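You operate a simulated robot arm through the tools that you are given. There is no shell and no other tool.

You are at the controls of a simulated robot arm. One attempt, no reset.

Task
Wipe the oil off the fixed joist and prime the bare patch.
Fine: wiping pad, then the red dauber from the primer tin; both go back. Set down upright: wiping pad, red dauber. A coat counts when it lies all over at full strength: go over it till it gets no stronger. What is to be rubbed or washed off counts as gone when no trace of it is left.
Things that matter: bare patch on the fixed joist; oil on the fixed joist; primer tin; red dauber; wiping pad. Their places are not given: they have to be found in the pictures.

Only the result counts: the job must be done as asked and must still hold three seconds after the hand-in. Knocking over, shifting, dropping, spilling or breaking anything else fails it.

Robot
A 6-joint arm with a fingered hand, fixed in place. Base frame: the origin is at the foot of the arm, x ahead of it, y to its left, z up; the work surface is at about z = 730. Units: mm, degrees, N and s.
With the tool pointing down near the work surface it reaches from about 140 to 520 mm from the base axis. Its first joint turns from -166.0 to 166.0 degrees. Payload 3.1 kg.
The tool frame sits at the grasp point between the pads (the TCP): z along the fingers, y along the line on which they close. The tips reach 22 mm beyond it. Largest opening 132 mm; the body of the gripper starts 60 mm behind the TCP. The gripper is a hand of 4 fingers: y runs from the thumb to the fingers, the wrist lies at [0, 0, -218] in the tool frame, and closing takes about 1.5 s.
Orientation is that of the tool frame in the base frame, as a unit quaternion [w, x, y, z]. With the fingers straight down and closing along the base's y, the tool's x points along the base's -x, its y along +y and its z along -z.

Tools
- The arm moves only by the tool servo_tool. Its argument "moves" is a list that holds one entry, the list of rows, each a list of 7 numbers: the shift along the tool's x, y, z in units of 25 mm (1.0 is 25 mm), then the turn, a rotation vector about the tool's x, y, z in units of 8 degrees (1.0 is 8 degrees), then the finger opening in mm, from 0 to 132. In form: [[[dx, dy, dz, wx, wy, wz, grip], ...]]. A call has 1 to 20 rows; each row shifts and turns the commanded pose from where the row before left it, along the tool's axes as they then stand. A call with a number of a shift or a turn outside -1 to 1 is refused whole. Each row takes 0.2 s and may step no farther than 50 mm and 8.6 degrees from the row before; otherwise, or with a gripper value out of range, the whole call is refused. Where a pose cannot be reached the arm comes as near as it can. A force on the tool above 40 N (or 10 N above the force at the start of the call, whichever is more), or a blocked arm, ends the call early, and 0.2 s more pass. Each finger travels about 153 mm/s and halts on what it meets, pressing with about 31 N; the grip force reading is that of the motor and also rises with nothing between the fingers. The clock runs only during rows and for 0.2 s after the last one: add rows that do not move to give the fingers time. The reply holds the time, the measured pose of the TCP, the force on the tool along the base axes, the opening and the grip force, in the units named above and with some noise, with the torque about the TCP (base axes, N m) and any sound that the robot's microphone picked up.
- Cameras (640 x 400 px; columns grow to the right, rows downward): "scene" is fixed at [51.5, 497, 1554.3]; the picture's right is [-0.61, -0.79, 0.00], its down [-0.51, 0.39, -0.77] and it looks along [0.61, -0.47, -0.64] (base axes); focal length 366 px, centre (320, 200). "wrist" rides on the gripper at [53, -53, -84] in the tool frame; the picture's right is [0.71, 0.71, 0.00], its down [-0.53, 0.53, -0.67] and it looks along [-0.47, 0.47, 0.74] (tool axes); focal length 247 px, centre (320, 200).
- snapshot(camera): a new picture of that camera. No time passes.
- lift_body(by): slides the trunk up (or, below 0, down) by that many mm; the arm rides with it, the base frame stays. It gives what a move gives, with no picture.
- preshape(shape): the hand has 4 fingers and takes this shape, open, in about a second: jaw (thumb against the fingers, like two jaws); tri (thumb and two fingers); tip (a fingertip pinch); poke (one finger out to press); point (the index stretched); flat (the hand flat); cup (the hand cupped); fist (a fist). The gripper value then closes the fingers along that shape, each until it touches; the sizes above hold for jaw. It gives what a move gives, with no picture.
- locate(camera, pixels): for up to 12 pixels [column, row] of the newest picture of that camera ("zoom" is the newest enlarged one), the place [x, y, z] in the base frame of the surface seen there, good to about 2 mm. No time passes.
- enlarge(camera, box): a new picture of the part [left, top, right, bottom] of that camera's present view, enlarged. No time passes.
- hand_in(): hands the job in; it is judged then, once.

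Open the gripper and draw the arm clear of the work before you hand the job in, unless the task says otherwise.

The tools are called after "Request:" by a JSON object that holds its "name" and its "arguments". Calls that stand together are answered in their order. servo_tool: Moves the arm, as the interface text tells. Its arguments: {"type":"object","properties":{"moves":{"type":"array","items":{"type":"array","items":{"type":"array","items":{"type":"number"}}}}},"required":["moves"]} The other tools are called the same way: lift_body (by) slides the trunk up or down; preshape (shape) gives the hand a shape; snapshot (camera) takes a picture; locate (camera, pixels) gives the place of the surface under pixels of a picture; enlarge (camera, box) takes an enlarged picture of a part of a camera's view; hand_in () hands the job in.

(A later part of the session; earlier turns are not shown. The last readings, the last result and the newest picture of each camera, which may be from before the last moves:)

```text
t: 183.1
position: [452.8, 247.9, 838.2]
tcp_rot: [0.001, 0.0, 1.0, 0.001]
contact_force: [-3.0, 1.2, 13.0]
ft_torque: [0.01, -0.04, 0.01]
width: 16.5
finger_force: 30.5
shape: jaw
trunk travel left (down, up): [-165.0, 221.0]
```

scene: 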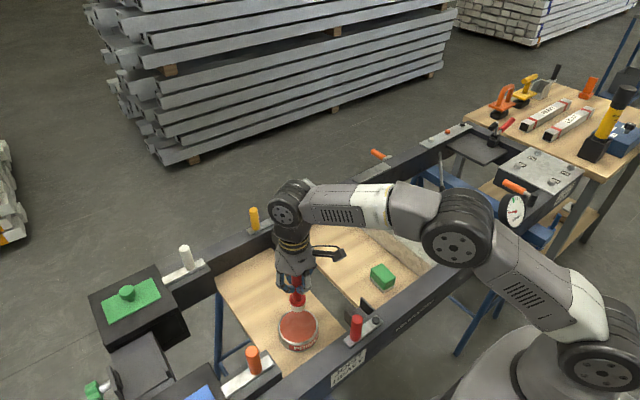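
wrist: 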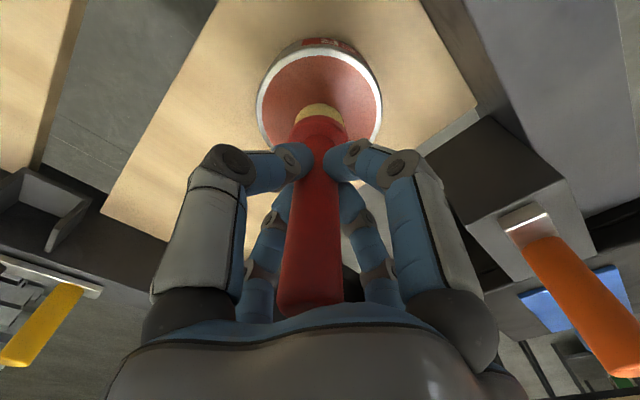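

Loaded at 13 N. I lift and carry the dauber to the far corner of the patch, about (523,-157).

Request:
{"name": "servo_tool", "arguments": {"moves": [[[0, 0, -0.6, 0, 0, 0, 4], [0, 0, -1, 0, 0, 0, 4], [-0.165, -0.955, -1, 0, 0, 0, 4], [-0.165, -0.955, 0, 0, 0, 0, 4], [-0.165, -0.955, 0, 0, 0, 0, 4], [-0.165, -0.955, 0, 0, 0, 0, 4], [-0.165, -0.955, 0, 0, 0, 0, 4], [-0.165, -0.955, 0, 0, 0, 0, 4], [-0.165, -0.955, 0, 0, 0, 0, 4], [-0.165, -0.955, 0, 0, 0, 0, 4], [-0.165, -0.955, 0, 0, 0, 0, 4], [-0.165, -0.955, 0, 0, 0, 0, 4], [-0.165, -0.955, 0, 0, 0, 0, 4], [-0.165, -0.955, 0, 0, 0, 0, 4], [-0.165, -0.955, 0, 0, 0, 0, 4], [-0.165, -0.955, 0, 0, 0, 0, 4], [-0.165, -0.955, 0, 0, 0, 0, 4], [-0.165, -0.955, 0, 0, 0, 0, 4], [-0.165, -0.955, 0, 0, 0, 0, 4], [0, 0, 0, 0, 0, 0, 4]]]}}

Request:
{"name": "servo_tool", "arguments": {"moves": [[[0, 0, 0.6, 0, 0, 0, 4], [0, 0, 0.4, 0, 0, 0, 4], [0, 0, 0.1, 0, 0, 0, 4], [0, 0, 0, 0, 0, 0, 4], [0, 0, 0, 0, 0, 0, 4]]]}}

Request:
{"name": "enlarge", "arguments": {"camera": "scene", "box": [375, 185, 445, 265]}}

```text
t: 187.3
position: [521.4, -159.0, 902.2]
tcp_rot: [0.0, 0.0, 1.0, 0.0]
contact_force: [-0.2, 0.1, -1.1]
ft_torque: [0.0, 0.03, -0.04]
width: 16.4
finger_force: 30.8
shape: jaw
trunk travel left (down, up): [-165.0, 221.0]
```

```text
t: 188.5
position: [522.4, -158.8, 875.4]
tcp_rot: [0.0, 0.0, 1.0, 0.0]
contact_force: [-1.1, 0.1, -1.5]
ft_torque: [-0.01, -0.01, -0.04]
width: 16.4
finger_force: 30.8
shape: jaw
trunk travel left (down, up): [-165.0, 221.0]
```

```text
5.00 times, centred on (410, 225) of scene
```

zoom: 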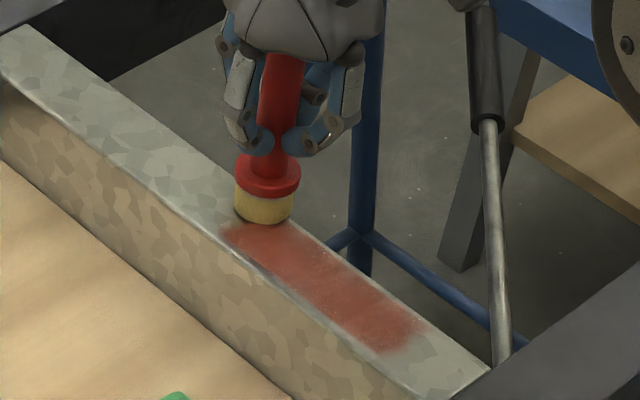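

Just above contact at the far corner. I step down until about 8 N.

Request:
{"name": "servo_tool", "arguments": {"moves": [[[0, 0, 0.04, 0, 0, 0, 4], [0, 0, 0, 0, 0, 0, 4]]]}}

Request:
{"name": "servo_tool", "arguments": {"moves": [[[0, 0, 0.03, 0, 0, 0, 4], [0, 0, 0, 0, 0, 0, 4]]]}}

Request:
{"name": "servo_tool", "arguments": {"moves": [[[0, 0, 0.03, 0, 0, 0, 4], [0, 0, 0, 0, 0, 0, 4]]]}}

```text
t: 189.1
position: [522.5, -157.7, 874.2]
tcp_rot: [0.0, 0.0, 1.0, 0.0]
contact_force: [-0.4, -0.3, 0.8]
ft_torque: [0.05, 0.02, 0.03]
width: 16.2
finger_force: 31.1
shape: jaw
trunk travel left (down, up): [-165.0, 221.0]
```

```text
t: 189.7
position: [521.6, -158.4, 872.9]
tcp_rot: [0.0, 0.0, 1.0, 0.0]
contact_force: [-0.8, -0.6, 5.5]
ft_torque: [0.0, -0.03, 0.01]
width: 16.6
finger_force: 31.0
shape: jaw
trunk travel left (down, up): [-165.0, 221.0]
```

```text
t: 190.3
position: [521.1, -157.8, 873.2]
tcp_rot: [0.001, 0.0, 1.0, 0.0]
contact_force: [-1.7, 1.4, 12.2]
ft_torque: [-0.02, -0.02, -0.02]
width: 16.5
finger_force: 31.4
shape: jaw
trunk travel left (down, up): [-165.0, 221.0]
```

12 N contact. I stroke the far lane (y≈-158) to -x, then return along y≈-148.

Request:
{"name": "servo_tool", "arguments": {"moves": [[[0.3, 0, 0, 0, 0, 0, 4], [0.3, 0, 0, 0, 0, 0, 4], [0.3, 0, 0, 0, 0, 0, 4], [0.3, 0, 0, 0, 0, 0, 4], [0.3, 0, 0, 0, 0, 0, 4], [0.3, 0, 0, 0, 0, 0, 4], [0.3, 0, 0, 0, 0, 0, 4], [0.3, 0, 0, 0, 0, 0, 4], [0.3, 0, 0, 0, 0, 0, 4], [0.3, 0, 0, 0, 0, 0, 4], [0.3, 0, 0, 0, 0, 0, 4], [0.3, 0, 0, 0, 0, 0, 4], [0.3, 0, 0, 0, 0, 0, 4], [0.3, 0, 0, 0, 0, 0, 4], [0.3, 0, 0, 0, 0, 0, 4]]]}}

Request:
{"name": "servo_tool", "arguments": {"moves": [[[0, 0.2, -0.01, 0, 0, 0, 4], [0, 0.2, 0, 0, 0, 0, 4], [-0.3, 0, 0, 0, 0, 0, 4], [-0.3, 0, 0, 0, 0, 0, 4], [-0.3, 0, 0, 0, 0, 0, 4], [-0.3, 0, 0, 0, 0, 0, 4], [-0.3, 0, 0, 0, 0, 0, 4], [-0.3, 0, 0, 0, 0, 0, 4], [-0.3, 0, 0, 0, 0, 0, 4], [-0.3, 0, 0, 0, 0, 0, 4], [-0.3, 0, 0, 0, 0, 0, 4], [-0.3, 0, 0, 0, 0, 0, 4], [-0.3, 0, 0, 0, 0, 0, 4], [-0.3, 0, 0, 0, 0, 0, 4], [-0.3, 0, 0, 0, 0, 0, 4], [-0.3, 0, 0, 0, 0, 0, 4], [-0.3, 0, 0, 0, 0, 0, 4]]]}}

Request:
{"name": "enlarge", "arguments": {"camera": "scene", "box": [375, 195, 445, 270]}}

Request:
{"name": "snapshot", "arguments": {"camera": "wrist"}}

```text
t: 193.5
position: [408.8, -157.9, 873.6]
tcp_rot: [-0.001, -0.001, 1.0, 0.001]
contact_force: [1.6, -0.5, 7.5]
ft_torque: [-0.05, -0.14, 0.04]
width: 16.3
finger_force: 30.6
shape: jaw
trunk travel left (down, up): [-165.0, 221.0]
```

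```text
t: 197.1
position: [521.6, -146.7, 873.7]
tcp_rot: [0.001, -0.001, 1.0, 0.0]
contact_force: [-4.7, 0.1, 13.4]
ft_torque: [-0.04, 0.14, -0.04]
width: 16.6
finger_force: 31.0
shape: jaw
trunk travel left (down, up): [-165.0, 221.0]
```

```text
5.33 times, centred on (410, 232) of scene
```

zoom: 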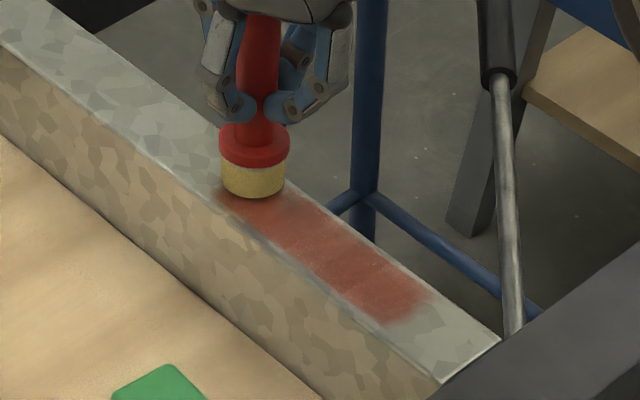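

```text
taken
```

wrist: 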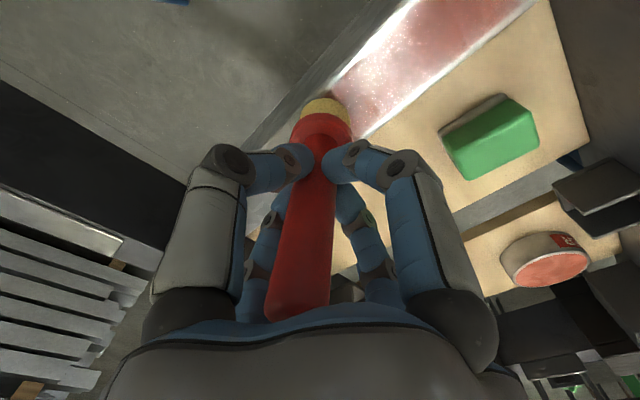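

The coat keeps getting denser. I continue with the y≈-137 lane to -x and then the near edge lane y≈-130 back to +x.

Request:
{"name": "servo_tool", "arguments": {"moves": [[[0, 0.2, 0, 0, 0, 0, 4], [0, 0.2, 0, 0, 0, 0, 4], [0.3, 0, 0, 0, 0, 0, 4], [0.3, 0, 0, 0, 0, 0, 4], [0.3, 0, 0, 0, 0, 0, 4], [0.3, 0, 0, 0, 0, 0, 4], [0.3, 0, 0, 0, 0, 0, 4], [0.3, 0, 0, 0, 0, 0, 4], [0.3, 0, 0, 0, 0, 0, 4], [0.3, 0, 0, 0, 0, 0, 4], [0.3, 0, 0, 0, 0, 0, 4], [0.3, 0, 0, 0, 0, 0, 4], [0.3, 0, 0, 0, 0, 0, 4], [0.3, 0, 0, 0, 0, 0, 4], [0.3, 0, 0, 0, 0, 0, 4], [0.3, 0, 0, 0, 0, 0, 4], [0.3, 0, 0, 0, 0, 0, 4]]]}}

Request:
{"name": "servo_tool", "arguments": {"moves": [[[0, 0.15, 0, 0, 0, 0, 4], [0, 0.15, 0, 0, 0, 0, 4], [-0.3, 0, 0, 0, 0, 0, 4], [-0.3, 0, 0, 0, 0, 0, 4], [-0.3, 0, 0, 0, 0, 0, 4], [-0.3, 0, 0, 0, 0, 0, 4], [-0.3, 0, 0, 0, 0, 0, 4], [-0.3, 0, 0, 0, 0, 0, 4], [-0.3, 0, 0, 0, 0, 0, 4], [-0.3, 0, 0, 0, 0, 0, 4], [-0.3, 0, 0, 0, 0, 0, 4], [-0.3, 0, 0, 0, 0, 0, 4], [-0.3, 0, 0, 0, 0, 0, 4], [-0.3, 0, 0, 0, 0, 0, 4], [-0.3, 0, 0, 0, 0, 0, 4], [-0.3, 0, 0, 0, 0, 0, 4], [-0.3, 0, 0, 0, 0, 0, 4]]]}}

Request:
{"name": "enlarge", "arguments": {"camera": "scene", "box": [375, 195, 445, 270]}}

Request:
{"name": "snapshot", "arguments": {"camera": "wrist"}}

```text
t: 200.7
position: [409.7, -138.0, 874.5]
tcp_rot: [-0.001, -0.001, 1.0, 0.0]
contact_force: [2.0, 0.0, 4.7]
ft_torque: [0.04, -0.18, 0.01]
width: 16.8
finger_force: 30.6
shape: jaw
trunk travel left (down, up): [-165.0, 221.0]
```

```text
t: 204.3
position: [520.9, -129.1, 873.1]
tcp_rot: [0.002, 0.0, 1.0, -0.001]
contact_force: [-5.3, 0.3, 18.0]
ft_torque: [-0.06, 0.15, 0.0]
width: 16.8
finger_force: 31.6
shape: jaw
trunk travel left (down, up): [-165.0, 221.0]
```

```text
5.33 times, centred on (410, 232) of scene
```

zoom: 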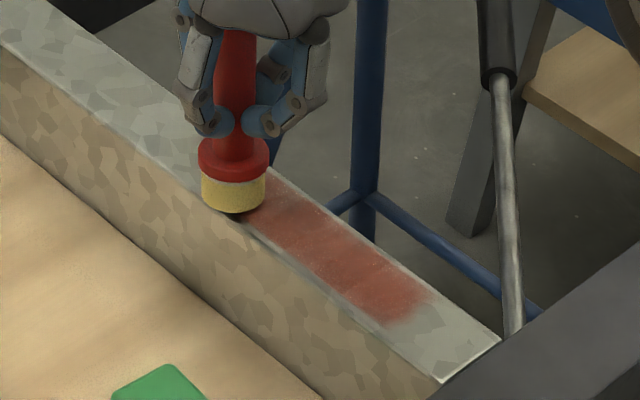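

```text
taken
```

wrist: 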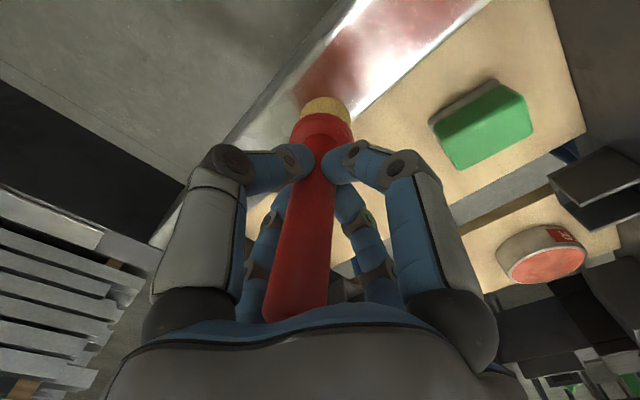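

I lift and return to the same viewing pose (406,-75,960) as before to compare the coat's strength.

Request:
{"name": "servo_tool", "arguments": {"moves": [[[0, 0, -0.8, 0, 0, 0, 4], [0.8, 0.4, -0.9, 0, 0, 0, 4], [0.9, 0.4, -0.9, 0, 0, 0, 4], [0.9, 0.45, -0.85, 0, 0, 0, 4], [1, 0.45, 0, 0, 0, 0, 4], [1, 0.45, 0, 0, 0, 0, 4], [0, 0, 0, 0, 0, 0, 4]]]}}

Request:
{"name": "enlarge", "arguments": {"camera": "wrist", "box": [140, 0, 310, 150]}}

Request:
{"name": "enlarge", "arguments": {"camera": "scene", "box": [385, 210, 445, 265]}}

```text
t: 205.9
position: [407.3, -74.8, 957.2]
tcp_rot: [0.0, 0.0, 1.0, 0.0]
contact_force: [-0.1, -0.2, -0.1]
ft_torque: [0.0, 0.03, -0.01]
width: 16.7
finger_force: 31.6
shape: jaw
trunk travel left (down, up): [-165.0, 221.0]
```

```text
2.67 times, centred on (225, 75) of wrist
```

zoom: 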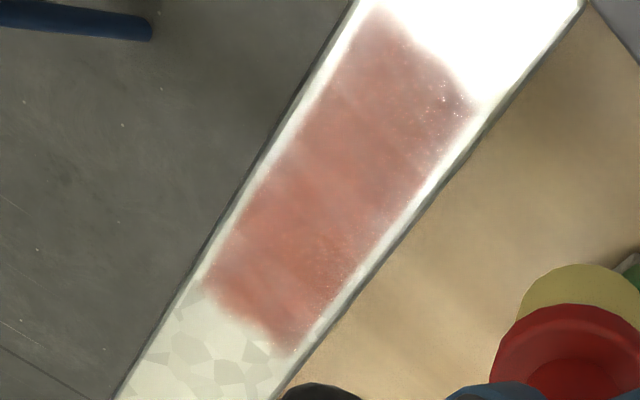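

```text
7.27 times, centred on (415, 238) of scene
```

zoom: 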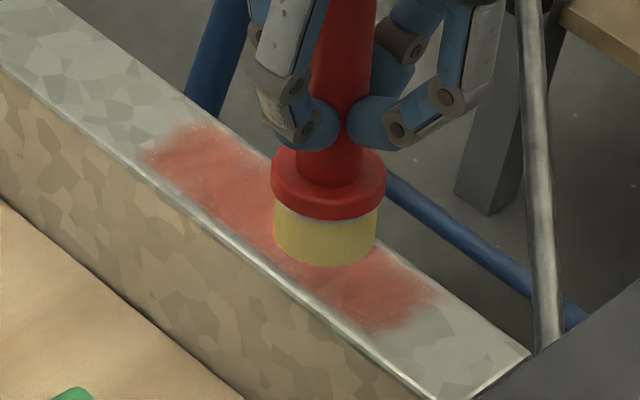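

The coat looks nearly uniform now. For certainty I reload once more and do a final full round; first back to the tin.

Request:
{"name": "servo_tool", "arguments": {"moves": [[[-0.13, 0.925, 0, 0, 0, 0, 4], [-0.13, 0.925, 0, 0, 0, 0, 4], [-0.13, 0.925, 0, 0, 0, 0, 4], [-0.13, 0.925, 0, 0, 0, 0, 4], [-0.13, 0.925, 0, 0, 0, 0, 4], [-0.13, 0.925, 0, 0, 0, 0, 4], [-0.13, 0.925, 0, 0, 0, 0, 4], [-0.13, 0.925, 0, 0, 0, 0, 4], [-0.13, 0.925, 0, 0, 0, 0, 4], [-0.13, 0.925, 0, 0, 0, 0, 4], [-0.13, 0.925, 0, 0, 0, 0, 4], [-0.13, 0.925, 0, 0, 0, 0, 4], [-0.13, 0.925, 0, 0, 0, 0, 4], [-0.13, 0.925, 0, 0, 0, 0, 4], [0, 0, 1, 0, 0, 0, 4], [0, 0, 1, 0, 0, 0, 4], [0, 0, 1, 0, 0, 0, 4], [0, 0, 1, 0, 0, 0, 4], [0, 0, 0, 0, 0, 0, 4]]]}}

Request:
{"name": "snapshot", "arguments": {"camera": "wrist"}}

```text
t: 209.9
position: [452.0, 248.2, 858.3]
tcp_rot: [0.0, 0.0, 1.0, 0.0]
contact_force: [-0.3, 0.1, -0.2]
ft_torque: [0.03, 0.0, -0.01]
width: 16.3
finger_force: 31.5
shape: jaw
trunk travel left (down, up): [-165.0, 221.0]
```

```text
taken
```

wrist: 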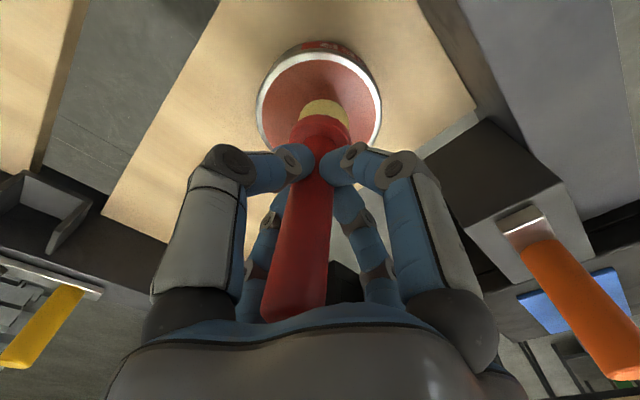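

Over the tin again with a slight lean of the dauber. I lower gently to load it.

Request:
{"name": "servo_tool", "arguments": {"moves": [[[0, 0, 0.4, 0, 0, 0, 4], [0, 0, 0.16, 0, 0, 0, 4], [0, 0, 0.08, 0, 0, 0, 4], [0, 0, 0.04, 0, 0, 0, 4], [0, 0, 0.04, 0, 0, 0, 4], [0, 0, 0, 0, 0, 0, 4]]]}}

Request:
{"name": "servo_tool", "arguments": {"moves": [[[0, 0, 0.04, 0, 0, 0, 4], [0, 0, 0, 0, 0, 0, 4]]]}}

Request:
{"name": "servo_tool", "arguments": {"moves": [[[0, 0, 0.03, 0, 0, 0, 4], [0, 0, 0, 0, 0, 0, 4]]]}}

```text
t: 211.3
position: [452.1, 246.3, 841.0]
tcp_rot: [0.0, 0.001, 1.0, 0.0]
contact_force: [0.1, -0.8, -0.1]
ft_torque: [-0.01, -0.02, 0.02]
width: 16.5
finger_force: 31.5
shape: jaw
trunk travel left (down, up): [-165.0, 221.0]
```

```text
t: 211.9
position: [451.8, 247.2, 840.8]
tcp_rot: [0.0, -0.001, 1.0, 0.0]
contact_force: [-0.6, -0.5, -0.3]
ft_torque: [-0.02, 0.0, 0.0]
width: 16.4
finger_force: 31.3
shape: jaw
trunk travel left (down, up): [-165.0, 221.0]
```

```text
t: 212.5
position: [453.0, 247.4, 839.5]
tcp_rot: [0.0, -0.001, 1.0, -0.001]
contact_force: [-0.5, 0.2, 1.3]
ft_torque: [0.0, -0.04, 0.01]
width: 16.7
finger_force: 31.1
shape: jaw
trunk travel left (down, up): [-165.0, 221.0]
```

First touch. I press about 1.2 mm more and dwell briefly to load the foot evenly.

Request:
{"name": "servo_tool", "arguments": {"moves": [[[0, 0, 0.03, 0, 0, 0, 4], [0, 0, 0.02, 0, 0, 0, 4], [0, 0, 0, 0, 0, 0, 4], [0, 0, 0, 0, 0, 0, 4]]]}}

Request:
{"name": "servo_tool", "arguments": {"moves": [[[0, 0, -0.6, 0, 0, 0, 4], [0, 0, -1, 0, 0, 0, 4], [-0.165, -0.955, -1, 0, 0, 0, 4], [-0.165, -0.955, 0, 0, 0, 0, 4], [-0.165, -0.955, 0, 0, 0, 0, 4], [-0.165, -0.955, 0, 0, 0, 0, 4], [-0.165, -0.955, 0, 0, 0, 0, 4], [-0.165, -0.955, 0, 0, 0, 0, 4], [-0.165, -0.955, 0, 0, 0, 0, 4], [-0.165, -0.955, 0, 0, 0, 0, 4], [-0.165, -0.955, 0, 0, 0, 0, 4], [-0.165, -0.955, 0, 0, 0, 0, 4], [-0.165, -0.955, 0, 0, 0, 0, 4], [-0.165, -0.955, 0, 0, 0, 0, 4], [-0.165, -0.955, 0, 0, 0, 0, 4], [-0.165, -0.955, 0, 0, 0, 0, 4], [-0.165, -0.955, 0, 0, 0, 0, 4], [-0.165, -0.955, 0, 0, 0, 0, 4], [-0.165, -0.955, 0, 0, 0, 0, 4], [0, 0, 0, 0, 0, 0, 4]]]}}

Request:
{"name": "enlarge", "arguments": {"camera": "scene", "box": [375, 185, 445, 265]}}

Request:
{"name": "snapshot", "arguments": {"camera": "wrist"}}

```text
t: 213.5
position: [451.6, 246.1, 839.1]
tcp_rot: [0.0, 0.0, 1.0, 0.001]
contact_force: [-1.1, 0.6, 11.3]
ft_torque: [0.03, -0.09, 0.04]
width: 16.4
finger_force: 31.0
shape: jaw
trunk travel left (down, up): [-165.0, 221.0]
```

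```text
t: 217.7
position: [521.5, -158.7, 904.0]
tcp_rot: [0.0, 0.001, 1.0, 0.0]
contact_force: [0.3, 0.7, -0.4]
ft_torque: [0.04, -0.02, -0.01]
width: 16.4
finger_force: 30.8
shape: jaw
trunk travel left (down, up): [-165.0, 221.0]
```

```text
5.00 times, centred on (410, 225) of scene
```

zoom: 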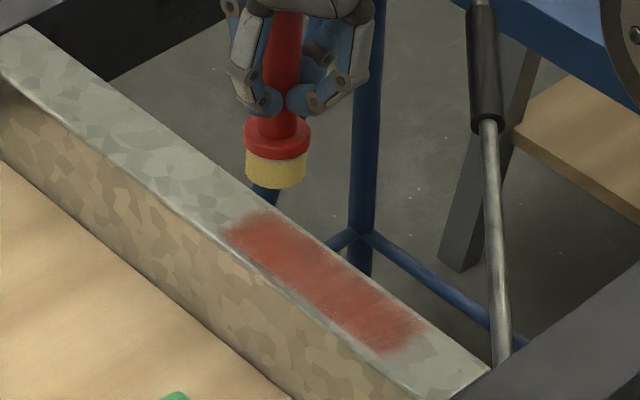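

```text
taken
```

wrist: 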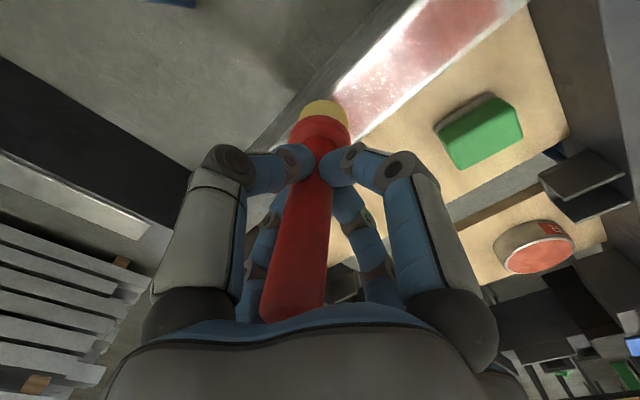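

I zoom in tight on the coat in this unobstructed scene view.

Request:
{"name": "enlarge", "arguments": {"camera": "scene", "box": [392, 224, 432, 258]}}

```text
11.76 times, centred on (412, 241) of scene
```

zoom: 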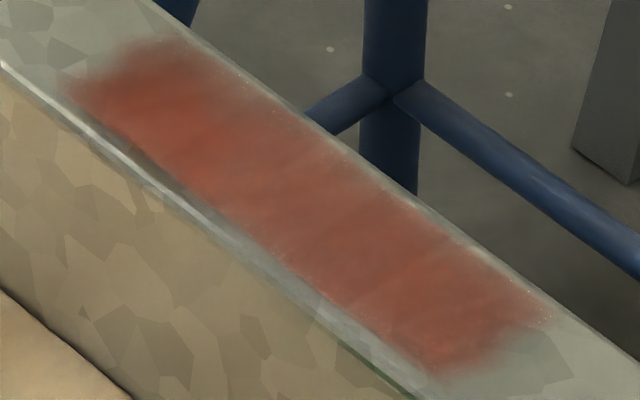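

The middle is solid; the far edge and the +x end look slightly softer. I lower again at the far corner for a final round, dwelling more on those edges.

Request:
{"name": "servo_tool", "arguments": {"moves": [[[0, 0, 0.6, 0, 0, 0, 4], [0, 0, 0.4, 0, 0, 0, 4], [0, 0, 0.12, 0, 0, 0, 4], [0, 0, 0.04, 0, 0, 0, 4], [0, 0, 0, 0, 0, 0, 4]]]}}

Request:
{"name": "servo_tool", "arguments": {"moves": [[[0, 0, 0.04, 0, 0, 0, 4], [0, 0, 0, 0, 0, 0, 4]]]}}

Request:
{"name": "servo_tool", "arguments": {"moves": [[[0, 0, 0.03, 0, 0, 0, 4], [0, 0, 0, 0, 0, 0, 4]]]}}

```text
t: 218.9
position: [521.4, -158.5, 874.5]
tcp_rot: [0.001, -0.001, 1.0, 0.0]
contact_force: [-1.4, 0.0, 7.9]
ft_torque: [-0.01, -0.04, 0.02]
width: 16.5
finger_force: 31.0
shape: jaw
trunk travel left (down, up): [-165.0, 221.0]
```

```text
t: 219.5
position: [520.8, -159.4, 873.4]
tcp_rot: [0.001, -0.001, 1.0, 0.0]
contact_force: [-1.5, 0.6, 12.7]
ft_torque: [0.01, -0.04, -0.03]
width: 16.3
finger_force: 30.9
shape: jaw
trunk travel left (down, up): [-165.0, 221.0]
```

```text
t: 220.1
position: [520.9, -159.5, 872.5]
tcp_rot: [0.001, 0.0, 1.0, -0.001]
contact_force: [-2.8, -0.6, 19.2]
ft_torque: [-0.01, -0.12, 0.01]
width: 16.4
finger_force: 30.9
shape: jaw
trunk travel left (down, up): [-165.0, 221.0]
```

19 N here. I ease 0.5 mm, sweep across the +x end in y and back, then stroke the far lane to -x.

Request:
{"name": "servo_tool", "arguments": {"moves": [[[0, 0.1, -0.02, 0, 0, 0, 4], [0, 0.25, 0, 0, 0, 0, 4], [0, 0.25, 0, 0, 0, 0, 4], [0, 0.25, 0, 0, 0, 0, 4], [0, 0.25, 0, 0, 0, 0, 4], [0.1, 0, 0, 0, 0, 0, 4], [0, -0.25, 0, 0, 0, 0, 4], [0, -0.25, 0, 0, 0, 0, 4], [0, -0.25, 0, 0, 0, 0, 4], [0, -0.3, 0, 0, 0, 0, 4]]]}}

Request:
{"name": "servo_tool", "arguments": {"moves": [[[0.3, 0, 0, 0, 0, 0, 4], [0.3, 0, 0, 0, 0, 0, 4], [0.3, 0, 0, 0, 0, 0, 4], [0.3, 0, 0, 0, 0, 0, 4], [0.3, 0, 0, 0, 0, 0, 4], [0.3, 0, 0, 0, 0, 0, 4], [0.3, 0, 0, 0, 0, 0, 4], [0.3, 0, 0, 0, 0, 0, 4], [0.3, 0, 0, 0, 0, 0, 4], [0.3, 0, 0, 0, 0, 0, 4], [0.3, 0, 0, 0, 0, 0, 4], [0.3, 0, 0, 0, 0, 0, 4], [0.3, 0, 0, 0, 0, 0, 4], [0.3, 0, 0, 0, 0, 0, 4], [0.3, 0, 0, 0, 0, 0, 4]]]}}

Request:
{"name": "enlarge", "arguments": {"camera": "scene", "box": [375, 195, 445, 270]}}

Request:
{"name": "snapshot", "arguments": {"camera": "wrist"}}

```text
t: 222.3
position: [518.1, -156.6, 874.2]
tcp_rot: [0.001, 0.001, 1.0, -0.001]
contact_force: [-0.2, 4.5, 14.2]
ft_torque: [0.29, -0.13, 0.09]
width: 16.6
finger_force: 30.9
shape: jaw
trunk travel left (down, up): [-165.0, 221.0]
```

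```text
t: 225.5
position: [406.7, -160.4, 872.6]
tcp_rot: [0.0, 0.0, 1.0, 0.0]
contact_force: [1.5, 0.0, 8.4]
ft_torque: [-0.02, -0.33, 0.03]
width: 16.9
finger_force: 31.1
shape: jaw
trunk travel left (down, up): [-165.0, 221.0]
```

```text
5.33 times, centred on (410, 232) of scene
```

zoom: 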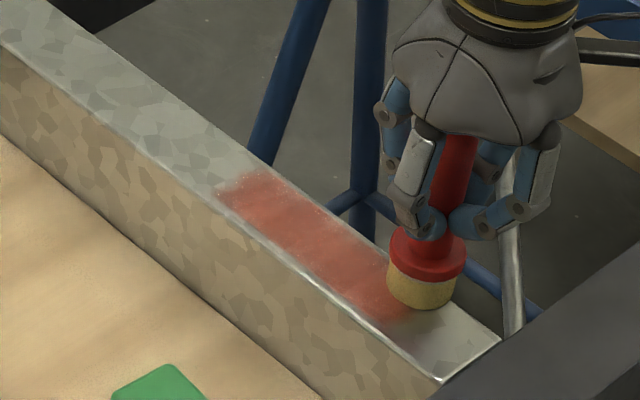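

```text
taken
```

wrist: 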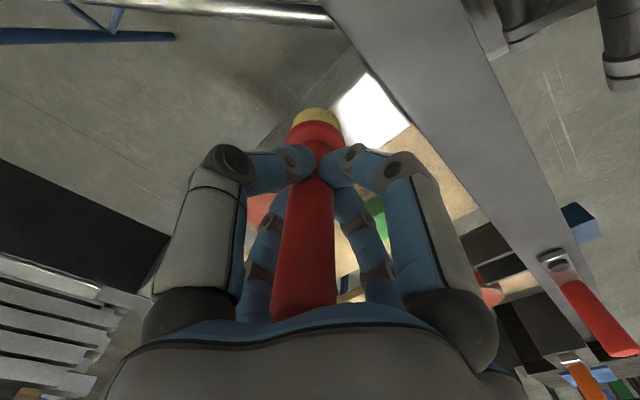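

Now I sweep across the -x end to y≈-129 and stroke the near edge lane to +x.

Request:
{"name": "servo_tool", "arguments": {"moves": [[[0, 0.25, 0, 0, 0, 0, 4], [0, 0.25, 0, 0, 0, 0, 4], [0, 0.25, 0, 0, 0, 0, 4], [0, 0.25, 0, 0, 0, 0, 4], [0, 0.25, 0, 0, 0, 0, 4], [-0.3, 0, 0, 0, 0, 0, 4], [-0.3, 0, 0, 0, 0, 0, 4], [-0.3, 0, 0, 0, 0, 0, 4], [-0.3, 0, 0, 0, 0, 0, 4], [-0.3, 0, 0, 0, 0, 0, 4], [-0.3, 0, 0, 0, 0, 0, 4], [-0.3, 0, 0, 0, 0, 0, 4], [-0.3, 0, 0, 0, 0, 0, 4]]]}}

Request:
{"name": "servo_tool", "arguments": {"moves": [[[-0.3, 0, 0, 0, 0, 0, 4], [-0.3, 0, 0, 0, 0, 0, 4], [-0.3, 0, 0, 0, 0, 0, 4], [-0.3, 0, 0, 0, 0, 0, 4], [-0.3, 0, 0, 0, 0, 0, 4], [-0.3, 0, 0, 0, 0, 0, 4], [-0.3, 0, 0, 0, 0, 0, 4], [0, -0.2, 0, 0, 0, 0, 4], [0, -0.2, 0, 0, 0, 0, 4], [0.3, 0, 0, 0, 0, 0, 4], [0.3, 0, 0, 0, 0, 0, 4], [0.3, 0, 0, 0, 0, 0, 4], [0.3, 0, 0, 0, 0, 0, 4], [0.3, 0, 0, 0, 0, 0, 4], [0.3, 0, 0, 0, 0, 0, 4], [0.3, 0, 0, 0, 0, 0, 4], [0.3, 0, 0, 0, 0, 0, 4]]]}}

Request:
{"name": "snapshot", "arguments": {"camera": "wrist"}}

```text
t: 228.3
position: [465.8, -126.0, 874.3]
tcp_rot: [0.001, 0.0, 1.0, 0.0]
contact_force: [-4.3, -0.1, 16.0]
ft_torque: [0.04, 0.1, 0.04]
width: 17.1
finger_force: 30.7
shape: jaw
trunk travel left (down, up): [-165.0, 221.0]
```

```text
t: 231.9
position: [458.7, -136.8, 872.5]
tcp_rot: [0.0, 0.0, 1.0, 0.0]
contact_force: [1.0, -0.2, 8.9]
ft_torque: [0.04, -0.25, 0.01]
width: 17.1
finger_force: 31.2
shape: jaw
trunk travel left (down, up): [-165.0, 221.0]
```

```text
taken
```

wrist: 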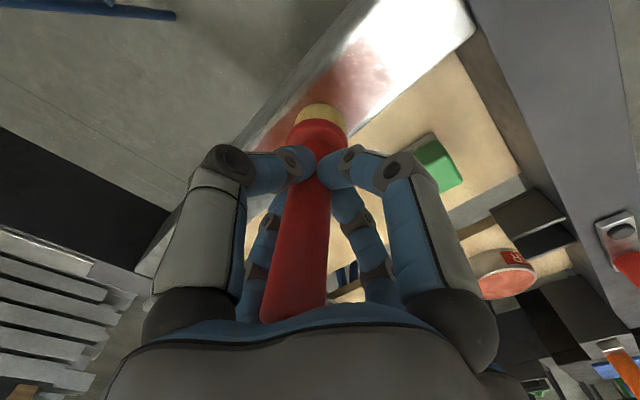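

I finish this lane to -x and then run the middle lane (y≈-147) back to +x.

Request:
{"name": "servo_tool", "arguments": {"moves": [[[0.3, 0, 0, 0, 0, 0, 4], [0.3, 0, 0, 0, 0, 0, 4], [0.3, 0, 0, 0, 0, 0, 4], [0.3, 0, 0, 0, 0, 0, 4], [0.3, 0, 0, 0, 0, 0, 4], [0.3, 0, 0, 0, 0, 0, 4], [0.3, 0, 0, 0, 0, 0, 4], [0, -0.2, 0, 0, 0, 0, 4], [0, -0.2, 0, 0, 0, 0, 4], [-0.3, 0, 0, 0, 0, 0, 4], [-0.3, 0, 0, 0, 0, 0, 4], [-0.3, 0, 0, 0, 0, 0, 4], [-0.3, 0, 0, 0, 0, 0, 4], [-0.3, 0, 0, 0, 0, 0, 4], [-0.3, 0, 0, 0, 0, 0, 4], [-0.3, 0, 0, 0, 0, 0, 4], [-0.3, 0, 0, 0, 0, 0, 4]]]}}

Request:
{"name": "servo_tool", "arguments": {"moves": [[[-0.3, 0, 0, 0, 0, 0, 4], [-0.3, 0, 0, 0, 0, 0, 4], [-0.3, 0, 0, 0, 0, 0, 4], [-0.3, 0, 0, 0, 0, 0, 4], [-0.3, 0, 0, 0, 0, 0, 4], [-0.3, 0, 0, 0, 0, 0, 4], [-0.3, 0, 0, 0, 0, 0, 4], [0, -0.25, 0, 0, 0, 0, 4], [0, -0.25, 0, 0, 0, 0, 4], [0.3, 0, 0, 0, 0, 0, 4], [0.3, 0, 0, 0, 0, 0, 4], [0.3, 0, 0, 0, 0, 0, 4], [0.3, 0, 0, 0, 0, 0, 4], [0.3, 0, 0, 0, 0, 0, 4], [0.3, 0, 0, 0, 0, 0, 4], [0.3, 0, 0, 0, 0, 0, 4], [0.3, 0, 0, 0, 0, 0, 4]]]}}

Request:
{"name": "servo_tool", "arguments": {"moves": [[[0.3, 0, 0, 0, 0, 0, 4], [0.3, 0, 0, 0, 0, 0, 4], [0.3, 0, 0, 0, 0, 0, 4], [0.3, 0, 0, 0, 0, 0, 4], [0.3, 0, 0, 0, 0, 0, 4], [0.3, 0, 0, 0, 0, 0, 4], [0.3, 0, 0, 0, 0, 0, 4], [0, 0, -0.4, 0, 0, 0, 4], [0, 0, -0.8, 0, 0, 0, 4], [0, 0, 0, 0, 0, 0, 4]]]}}

Request:
{"name": "snapshot", "arguments": {"camera": "wrist"}}

```text
t: 235.5
position: [466.6, -147.0, 872.9]
tcp_rot: [0.0, -0.001, 1.0, -0.001]
contact_force: [-2.5, 0.1, 9.3]
ft_torque: [-0.02, -0.01, 0.0]
width: 16.9
finger_force: 31.1
shape: jaw
trunk travel left (down, up): [-165.0, 221.0]
```

```text
t: 239.1
position: [458.8, -158.7, 872.4]
tcp_rot: [-0.001, 0.0, 1.0, 0.001]
contact_force: [0.6, 0.3, 4.4]
ft_torque: [0.03, -0.15, -0.01]
width: 16.6
finger_force: 30.7
shape: jaw
trunk travel left (down, up): [-165.0, 221.0]
```

```text
t: 241.3
position: [407.4, -160.5, 901.9]
tcp_rot: [-0.001, 0.0, 1.0, 0.0]
contact_force: [0.5, -0.3, -0.8]
ft_torque: [0.01, -0.01, 0.0]
width: 16.7
finger_force: 31.2
shape: jaw
trunk travel left (down, up): [-165.0, 221.0]
```

```text
taken
```

wrist: 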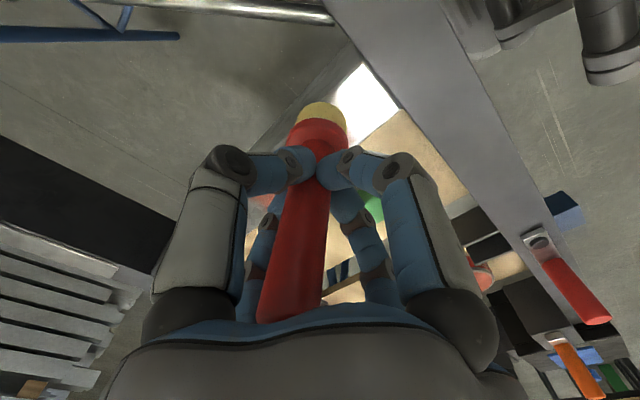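

I move the hand to the same spot as in the earlier tight view (521,-159,904) to compare the coat like for like.

Request:
{"name": "servo_tool", "arguments": {"moves": [[[-0.9, 0, 0, 0, 0, 0, 4], [-0.9, 0, 0, 0, 0, 0, 4], [-0.9, 0, 0, 0, 0, 0, 4], [-0.9, 0, 0, 0, 0, 0, 4], [-0.95, 0, -0.1, 0, 0, 0, 4], [0, 0, 0, 0, 0, 0, 4]]]}}

Request:
{"name": "enlarge", "arguments": {"camera": "scene", "box": [392, 224, 432, 258]}}

```text
t: 242.7
position: [519.4, -158.7, 904.9]
tcp_rot: [0.001, 0.0, 1.0, 0.0]
contact_force: [-0.3, 0.9, -1.0]
ft_torque: [-0.01, 0.02, -0.01]
width: 16.6
finger_force: 31.0
shape: jaw
trunk travel left (down, up): [-165.0, 221.0]
```

```text
11.76 times, centred on (412, 241) of scene
```

zoom: 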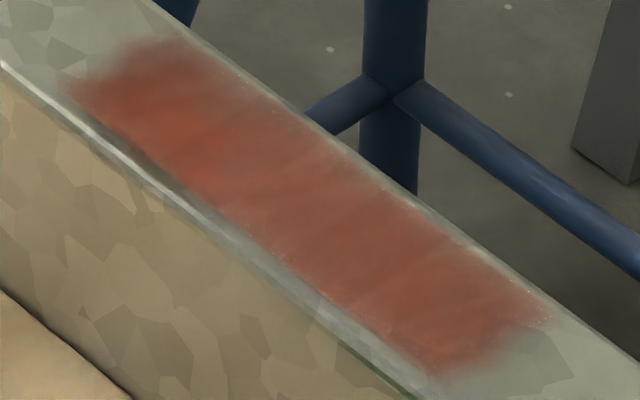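

The coat is unchanged from the previous round, so it has reached full strength. Now I measure the dauber's lean before setting it back in place.

Request:
{"name": "enlarge", "arguments": {"camera": "scene", "box": [375, 165, 435, 245]}}

Request:
{"name": "locate", "arguments": {"camera": "zoom", "pixels": [[320, 230], [300, 280], [318, 275], [285, 275], [340, 275], [315, 285], [330, 130], [325, 200]]}}

```text
5.00 times, centred on (405, 205) of scene
```

zoom: 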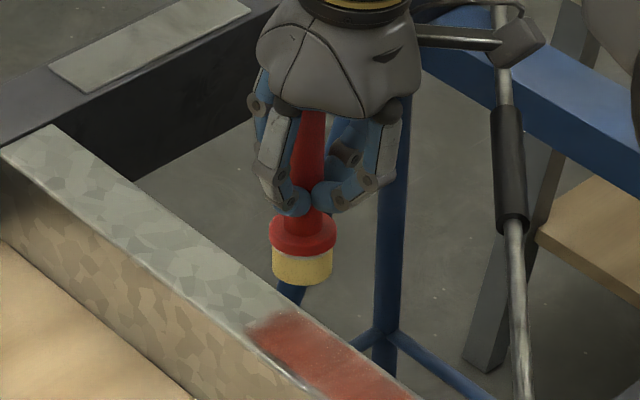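

```text
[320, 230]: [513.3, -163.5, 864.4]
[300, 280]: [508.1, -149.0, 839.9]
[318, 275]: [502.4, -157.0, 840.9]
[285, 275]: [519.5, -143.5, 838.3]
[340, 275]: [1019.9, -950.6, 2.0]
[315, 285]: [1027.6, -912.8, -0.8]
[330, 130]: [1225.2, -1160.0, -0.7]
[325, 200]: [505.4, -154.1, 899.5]
```

The dauber leans a few degrees. I locate points along its handle for the lean direction.

Request:
{"name": "locate", "arguments": {"camera": "zoom", "pixels": [[313, 130], [310, 150], [308, 165], [302, 215], [300, 245], [301, 262], [301, 280], [274, 265], [331, 265]]}}

Request:
{"name": "enlarge", "arguments": {"camera": "wrist", "box": [230, 80, 400, 330]}}

```text
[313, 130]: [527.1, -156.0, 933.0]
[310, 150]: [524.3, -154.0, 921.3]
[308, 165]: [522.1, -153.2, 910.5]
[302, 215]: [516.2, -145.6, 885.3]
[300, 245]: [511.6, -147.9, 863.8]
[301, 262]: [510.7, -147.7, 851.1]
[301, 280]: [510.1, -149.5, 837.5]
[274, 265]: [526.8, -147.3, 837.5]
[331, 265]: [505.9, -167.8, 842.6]
```

```text
1.60 times, centred on (315, 205) of wrist
```

zoom: 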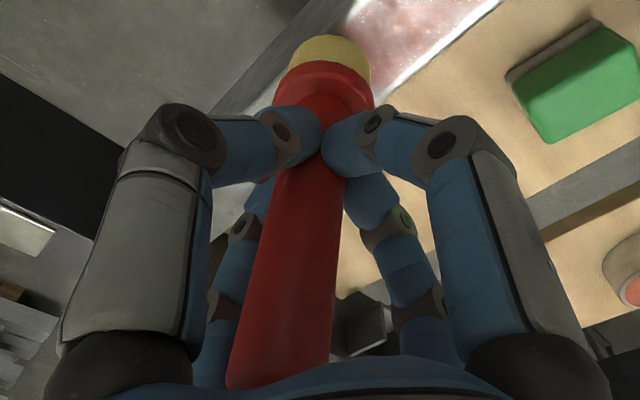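

The lean is about 9° with the foot towards -x and the handle ~9 mm off in +x. I tilt the tool 9° so the dauber is vertical and travel above its home spot (axis target (571.6,-14)).

Request:
{"name": "servo_tool", "arguments": {"moves": [[[0, 0, 0, 0, -0.375, 0, 4], [0, 0, 0, 0, -0.375, 0, 4], [0, 0, 0, 0, -0.375, 0, 4], [-0.24, 0.827, 0.038, 0, 0, 0, 4], [-0.24, 0.827, 0.038, 0, 0, 0, 4], [-0.24, 0.827, 0.038, 0, 0, 0, 4], [-0.24, 0.827, 0.038, 0, 0, 0, 4], [-0.24, 0.827, 0.038, 0, 0, 0, 4], [-0.24, 0.827, 0.038, 0, 0, 0, 4], [-0.24, 0.827, 0.038, 0, 0, 0, 4], [0, 0, 0, 0, 0, 0, 4], [0, 0, 0, 0, 0, 0, 4]]]}}

Request:
{"name": "enlarge", "arguments": {"camera": "scene", "box": [320, 160, 400, 270]}}

Request:
{"name": "snapshot", "arguments": {"camera": "wrist"}}

```text
t: 245.3
position: [563.5, -15.6, 903.9]
tcp_rot: [0.078, -0.001, 0.997, 0.0]
contact_force: [-0.1, 0.4, -0.3]
ft_torque: [-0.02, 0.0, -0.04]
width: 16.2
finger_force: 31.3
shape: jaw
trunk travel left (down, up): [-165.0, 221.0]
```

```text
3.64 times, centred on (360, 215) of scene
```

zoom: 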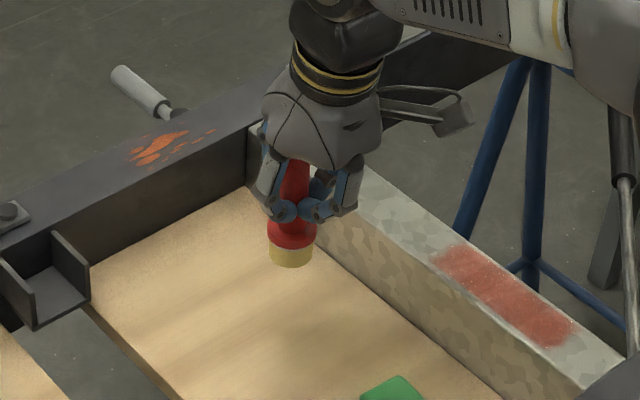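

```text
taken
```

wrist: 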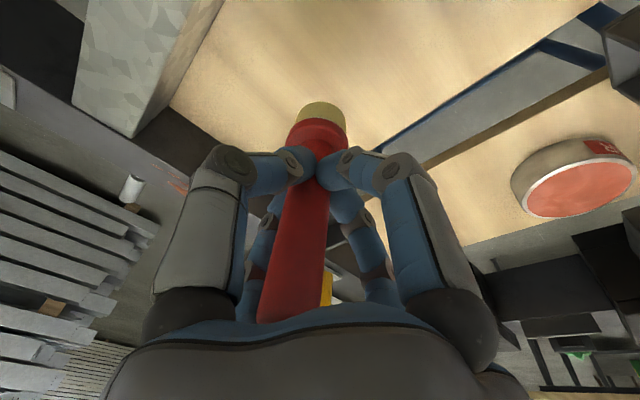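

The dauber now hangs vertical. I locate its foot here to place it exactly over its original spot.

Request:
{"name": "locate", "arguments": {"camera": "zoom", "pixels": [[271, 255], [311, 255], [291, 262], [291, 255], [295, 175], [293, 190]]}}

```text
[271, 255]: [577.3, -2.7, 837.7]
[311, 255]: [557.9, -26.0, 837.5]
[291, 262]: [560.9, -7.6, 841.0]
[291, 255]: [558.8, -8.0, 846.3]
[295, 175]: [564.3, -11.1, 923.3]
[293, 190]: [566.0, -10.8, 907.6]
```

The foot is within 2 mm of its home spot. I descend about 92 mm vertically (tilted axes compensated).

Request:
{"name": "servo_tool", "arguments": {"moves": [[[0.055, 0.06, 0.727, 0, 0, 0, 4], [0.115, 0, 0.727, 0, 0, 0, 4], [0.115, 0, 0.727, 0, 0, 0, 4], [0.115, 0, 0.727, 0, 0, 0, 4], [0.115, 0, 0.727, 0, 0, 0, 4], [0, 0, 0, 0, 0, 0, 4], [0, 0, 0, 0, 0, 0, 4]]]}}

Request:
{"name": "enlarge", "arguments": {"camera": "scene", "box": [320, 180, 400, 280]}}

```text
t: 246.9
position: [564.5, -14.0, 813.3]
tcp_rot: [0.078, 0.0, 0.997, 0.0]
contact_force: [-0.3, 0.0, -0.4]
ft_torque: [0.03, 0.0, -0.02]
width: 16.0
finger_force: 30.7
shape: jaw
trunk travel left (down, up): [-165.0, 221.0]
```

```text
4.00 times, centred on (360, 230) of scene
```

zoom: 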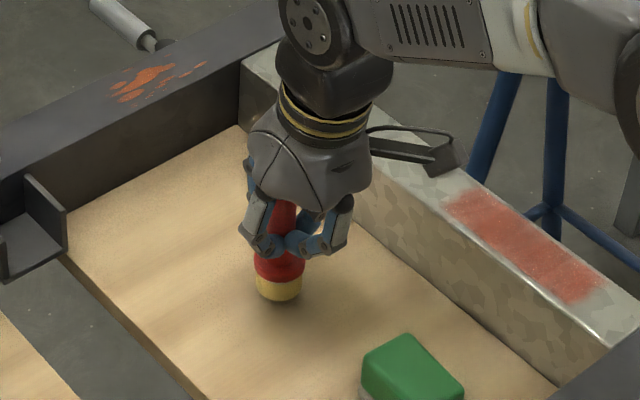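

Close to the board now. I step down in small increments until contact.

Request:
{"name": "servo_tool", "arguments": {"moves": [[[0.012, 0, 0.08, 0, 0, 0, 4], [0.012, 0, 0.08, 0, 0, 0, 4], [0.006, 0, 0.04, 0, 0, 0, 4], [0, 0, 0, 0, 0, 0, 4]]]}}

Request:
{"name": "servo_tool", "arguments": {"moves": [[[0.006, 0, 0.04, 0, 0, 0, 4], [0.006, 0, 0.04, 0, 0, 0, 4], [0, 0, 0, 0, 0, 0, 4]]]}}

Request:
{"name": "servo_tool", "arguments": {"moves": [[[0.006, 0, 0.04, 0, 0, 0, 4], [0, 0, 0, 0, 0, 0, 4]]]}}

```text
t: 247.9
position: [564.8, -13.6, 808.6]
tcp_rot: [0.078, 0.0, 0.997, 0.0]
contact_force: [-0.9, 0.5, -1.1]
ft_torque: [0.01, -0.01, 0.01]
width: 15.8
finger_force: 30.8
shape: jaw
trunk travel left (down, up): [-165.0, 221.0]
```

```text
t: 248.7
position: [564.8, -13.7, 805.5]
tcp_rot: [0.079, 0.0, 0.997, 0.0]
contact_force: [0.1, 0.2, -1.8]
ft_torque: [0.03, 0.03, -0.01]
width: 15.8
finger_force: 31.2
shape: jaw
trunk travel left (down, up): [-165.0, 221.0]
```

```text
t: 249.3
position: [565.7, -13.4, 805.7]
tcp_rot: [0.079, -0.001, 0.997, 0.0]
contact_force: [0.0, -0.6, 0.4]
ft_torque: [0.01, 0.02, 0.0]
width: 15.9
finger_force: 30.9
shape: jaw
trunk travel left (down, up): [-165.0, 221.0]
```

Nearly there at z≈805. I continue 1 mm at a time until the board takes the load.

Request:
{"name": "servo_tool", "arguments": {"moves": [[[0.006, 0, 0.04, 0, 0, 0, 4], [0, 0, 0, 0, 0, 0, 4]]]}}

Request:
{"name": "servo_tool", "arguments": {"moves": [[[0.006, 0, 0.04, 0, 0, 0, 4], [0, 0, 0, 0, 0, 0, 4]]]}}

Request:
{"name": "servo_tool", "arguments": {"moves": [[[0.005, 0, 0.03, 0, 0, 0, 4], [0, 0, 0, 0, 0, 0, 4]]]}}

```text
t: 249.9
position: [565.5, -12.6, 804.7]
tcp_rot: [0.078, 0.0, 0.997, 0.0]
contact_force: [1.4, -0.6, -0.6]
ft_torque: [0.0, 0.02, 0.0]
width: 16.0
finger_force: 31.4
shape: jaw
trunk travel left (down, up): [-165.0, 221.0]
```

```text
t: 250.5
position: [564.6, -13.0, 803.3]
tcp_rot: [0.078, 0.0, 0.997, -0.001]
contact_force: [-0.2, 0.2, -0.3]
ft_torque: [0.03, 0.03, -0.02]
width: 15.8
finger_force: 30.5
shape: jaw
trunk travel left (down, up): [-165.0, 221.0]
```

```text
t: 251.1
position: [565.6, -14.1, 802.7]
tcp_rot: [0.078, 0.0, 0.997, 0.0]
contact_force: [0.6, -0.1, -0.5]
ft_torque: [0.02, -0.01, 0.02]
width: 15.9
finger_force: 31.1
shape: jaw
trunk travel left (down, up): [-165.0, 221.0]
```

Still free at z≈802.7. I keep going in small steps.

Request:
{"name": "servo_tool", "arguments": {"moves": [[[0.005, 0, 0.03, 0, 0, 0, 4], [0, 0, 0, 0, 0, 0, 4]]]}}

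Request:
{"name": "servo_tool", "arguments": {"moves": [[[0.005, 0, 0.03, 0, 0, 0, 4], [0, 0, 0, 0, 0, 0, 4]]]}}

Request:
{"name": "enlarge", "arguments": {"camera": "scene", "box": [325, 200, 385, 275]}}

```text
t: 251.7
position: [564.6, -13.3, 802.8]
tcp_rot: [0.078, 0.0, 0.997, 0.0]
contact_force: [-0.5, -0.8, 1.0]
ft_torque: [0.02, -0.01, -0.01]
width: 16.1
finger_force: 31.4
shape: jaw
trunk travel left (down, up): [-165.0, 221.0]
```

```text
t: 252.3
position: [565.3, -13.2, 801.5]
tcp_rot: [0.079, 0.0, 0.997, 0.0]
contact_force: [-0.6, 0.6, 3.5]
ft_torque: [0.06, -0.06, 0.0]
width: 15.9
finger_force: 31.0
shape: jaw
trunk travel left (down, up): [-165.0, 221.0]
```

```text
5.33 times, centred on (355, 238) of scene
```

zoom: 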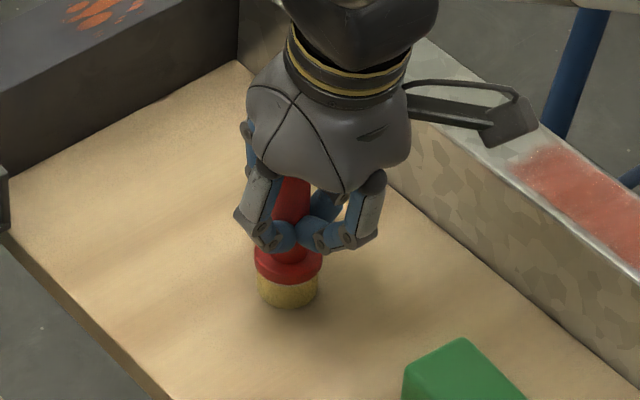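

The foot is on the board (3.5 N). I press 0.5 mm more to seat it flat, then open the fingers slowly.

Request:
{"name": "servo_tool", "arguments": {"moves": [[[0.003, 0, 0.02, 0, 0, 0, 4], [0, 0, 0, 0, 0, 0, 4], [0, 0, 0, 0, 0, 0, 16], [0, 0, 0, 0, 0, 0, 20], [0, 0, 0, 0, 0, 0, 25], [0, 0, 0, 0, 0, 0, 32], [0, 0, 0, 0, 0, 0, 42], [0, 0, 0, 0, 0, 0, 55], [0, 0, 0, 0, 0, 0, 70], [0, 0, 0, 0, 0, 0, 80], [0, 0, 0, 0, 0, 0, 80]]]}}

Request:
{"name": "enlarge", "arguments": {"camera": "scene", "box": [325, 200, 385, 275]}}

Request:
{"name": "snapshot", "arguments": {"camera": "wrist"}}

```text
t: 254.7
position: [564.6, -13.7, 800.4]
tcp_rot: [0.079, 0.0, 0.997, 0.0]
contact_force: [0.0, 0.5, 0.6]
ft_torque: [0.02, -0.02, -0.01]
width: 79.3
finger_force: 0.0
shape: jaw
trunk travel left (down, up): [-165.0, 221.0]
```

```text
5.33 times, centred on (355, 238) of scene
```

zoom: 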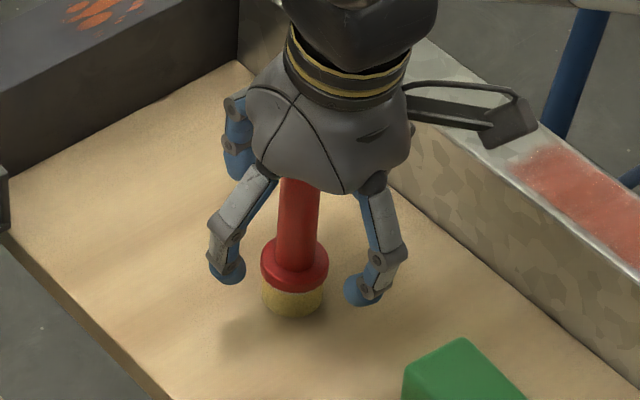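

```text
taken
```

wrist: 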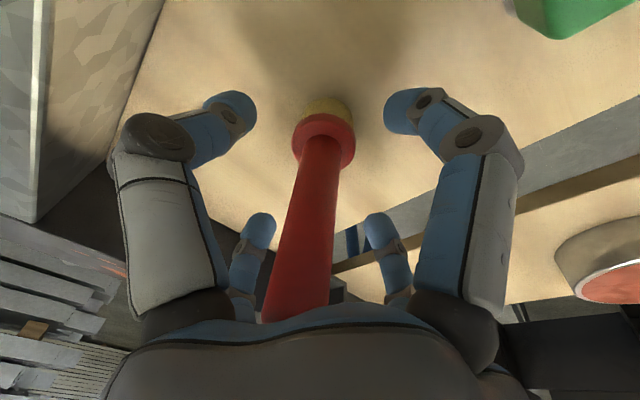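

The dauber stands upright on its spot with the fingers clear. I withdraw vertically upward and then retract towards the base.

Request:
{"name": "servo_tool", "arguments": {"moves": [[[-0.063, 0, -0.4, 0, 0, 0, 80], [-0.095, 0, -0.6, 0, 0, 0, 80], [-0.126, 0, -0.8, 0, 0, 0, 80], [-0.126, 0, -0.8, 0, 0, 0, 80], [-0.126, 0, -0.8, 0, 0, 0, 80], [-0.126, 0, -0.8, 0, 0, 0, 80], [0.5, 0, -0.4, 0, 0.375, 0, 80], [0.8, 0, -0.2, 0, 0.375, 0, 80], [0.8, 0, 0, 0, 0.375, 0, 80], [0, 0, 0, 0, 0, 0, 80]]]}}

Request:
{"name": "snapshot", "arguments": {"camera": "scene"}}

Request:
{"name": "enlarge", "arguments": {"camera": "scene", "box": [325, 190, 445, 300]}}

```text
t: 256.9
position: [510.6, -13.9, 915.9]
tcp_rot: [-0.001, -0.001, 1.0, 0.0]
contact_force: [-0.8, -0.2, 0.3]
ft_torque: [0.0, -0.04, 0.03]
width: 79.6
finger_force: 0.1
shape: jaw
trunk travel left (down, up): [-165.0, 221.0]
```

```text
taken
```

scene: 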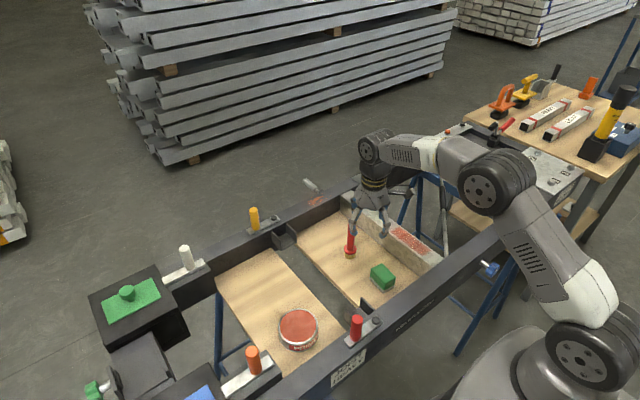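

```text
3.64 times, centred on (385, 245) of scene
```

zoom: 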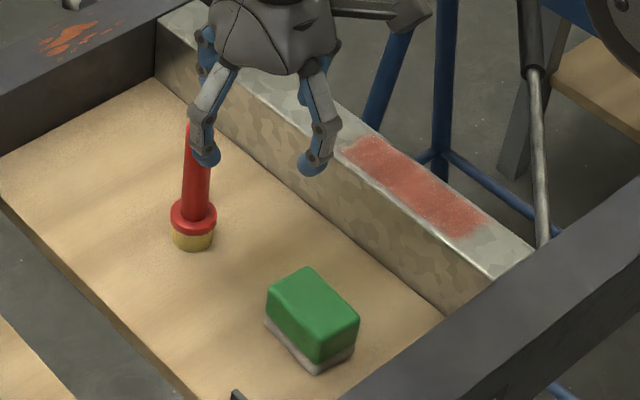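

Both tools are back and upright. I draw the arm further clear and then inspect the coat closely once more.

Request:
{"name": "servo_tool", "arguments": {"moves": [[[0.8, 0.8, -0.6, 0, 0, 0, 80], [0.8, 0.8, -0.6, 0, 0, 0, 80], [0.8, 0.8, -0.6, 0, 0, 0, 80], [0.8, 0.8, -0.6, 0, 0, 0, 80], [0.6, 0.8, -0.4, 0, 0, 0, 80], [0.6, 0.8, -0.4, 0, 0, 0, 80], [0, 0.8, 0, 0, 0, 0, 80], [0, 0, 0, 0, 0, 0, 80]]]}}

Request:
{"name": "enlarge", "arguments": {"camera": "scene", "box": [392, 220, 436, 260]}}

Request:
{"name": "snapshot", "arguments": {"camera": "scene"}}

```text
t: 258.7
position: [400.8, 126.6, 994.6]
tcp_rot: [0.0, 0.0, 1.0, 0.0]
contact_force: [-0.2, 0.0, 0.1]
ft_torque: [-0.02, 0.02, 0.01]
width: 79.5
finger_force: 0.0
shape: jaw
trunk travel left (down, up): [-165.0, 221.0]
```

```text
10.00 times, centred on (414, 240) of scene
```

zoom: 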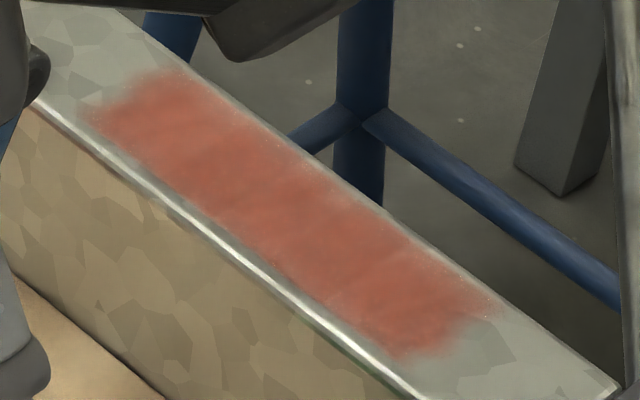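

```text
taken
```

scene: 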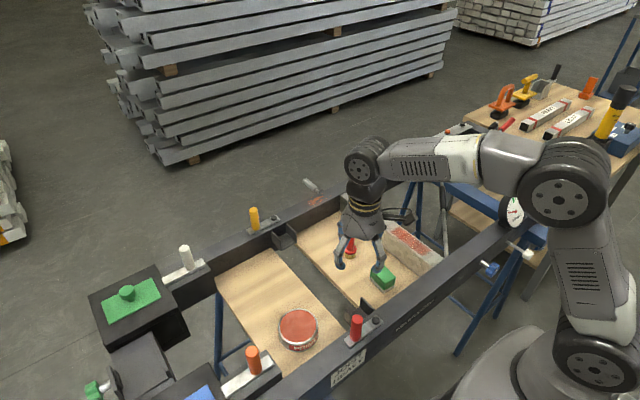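

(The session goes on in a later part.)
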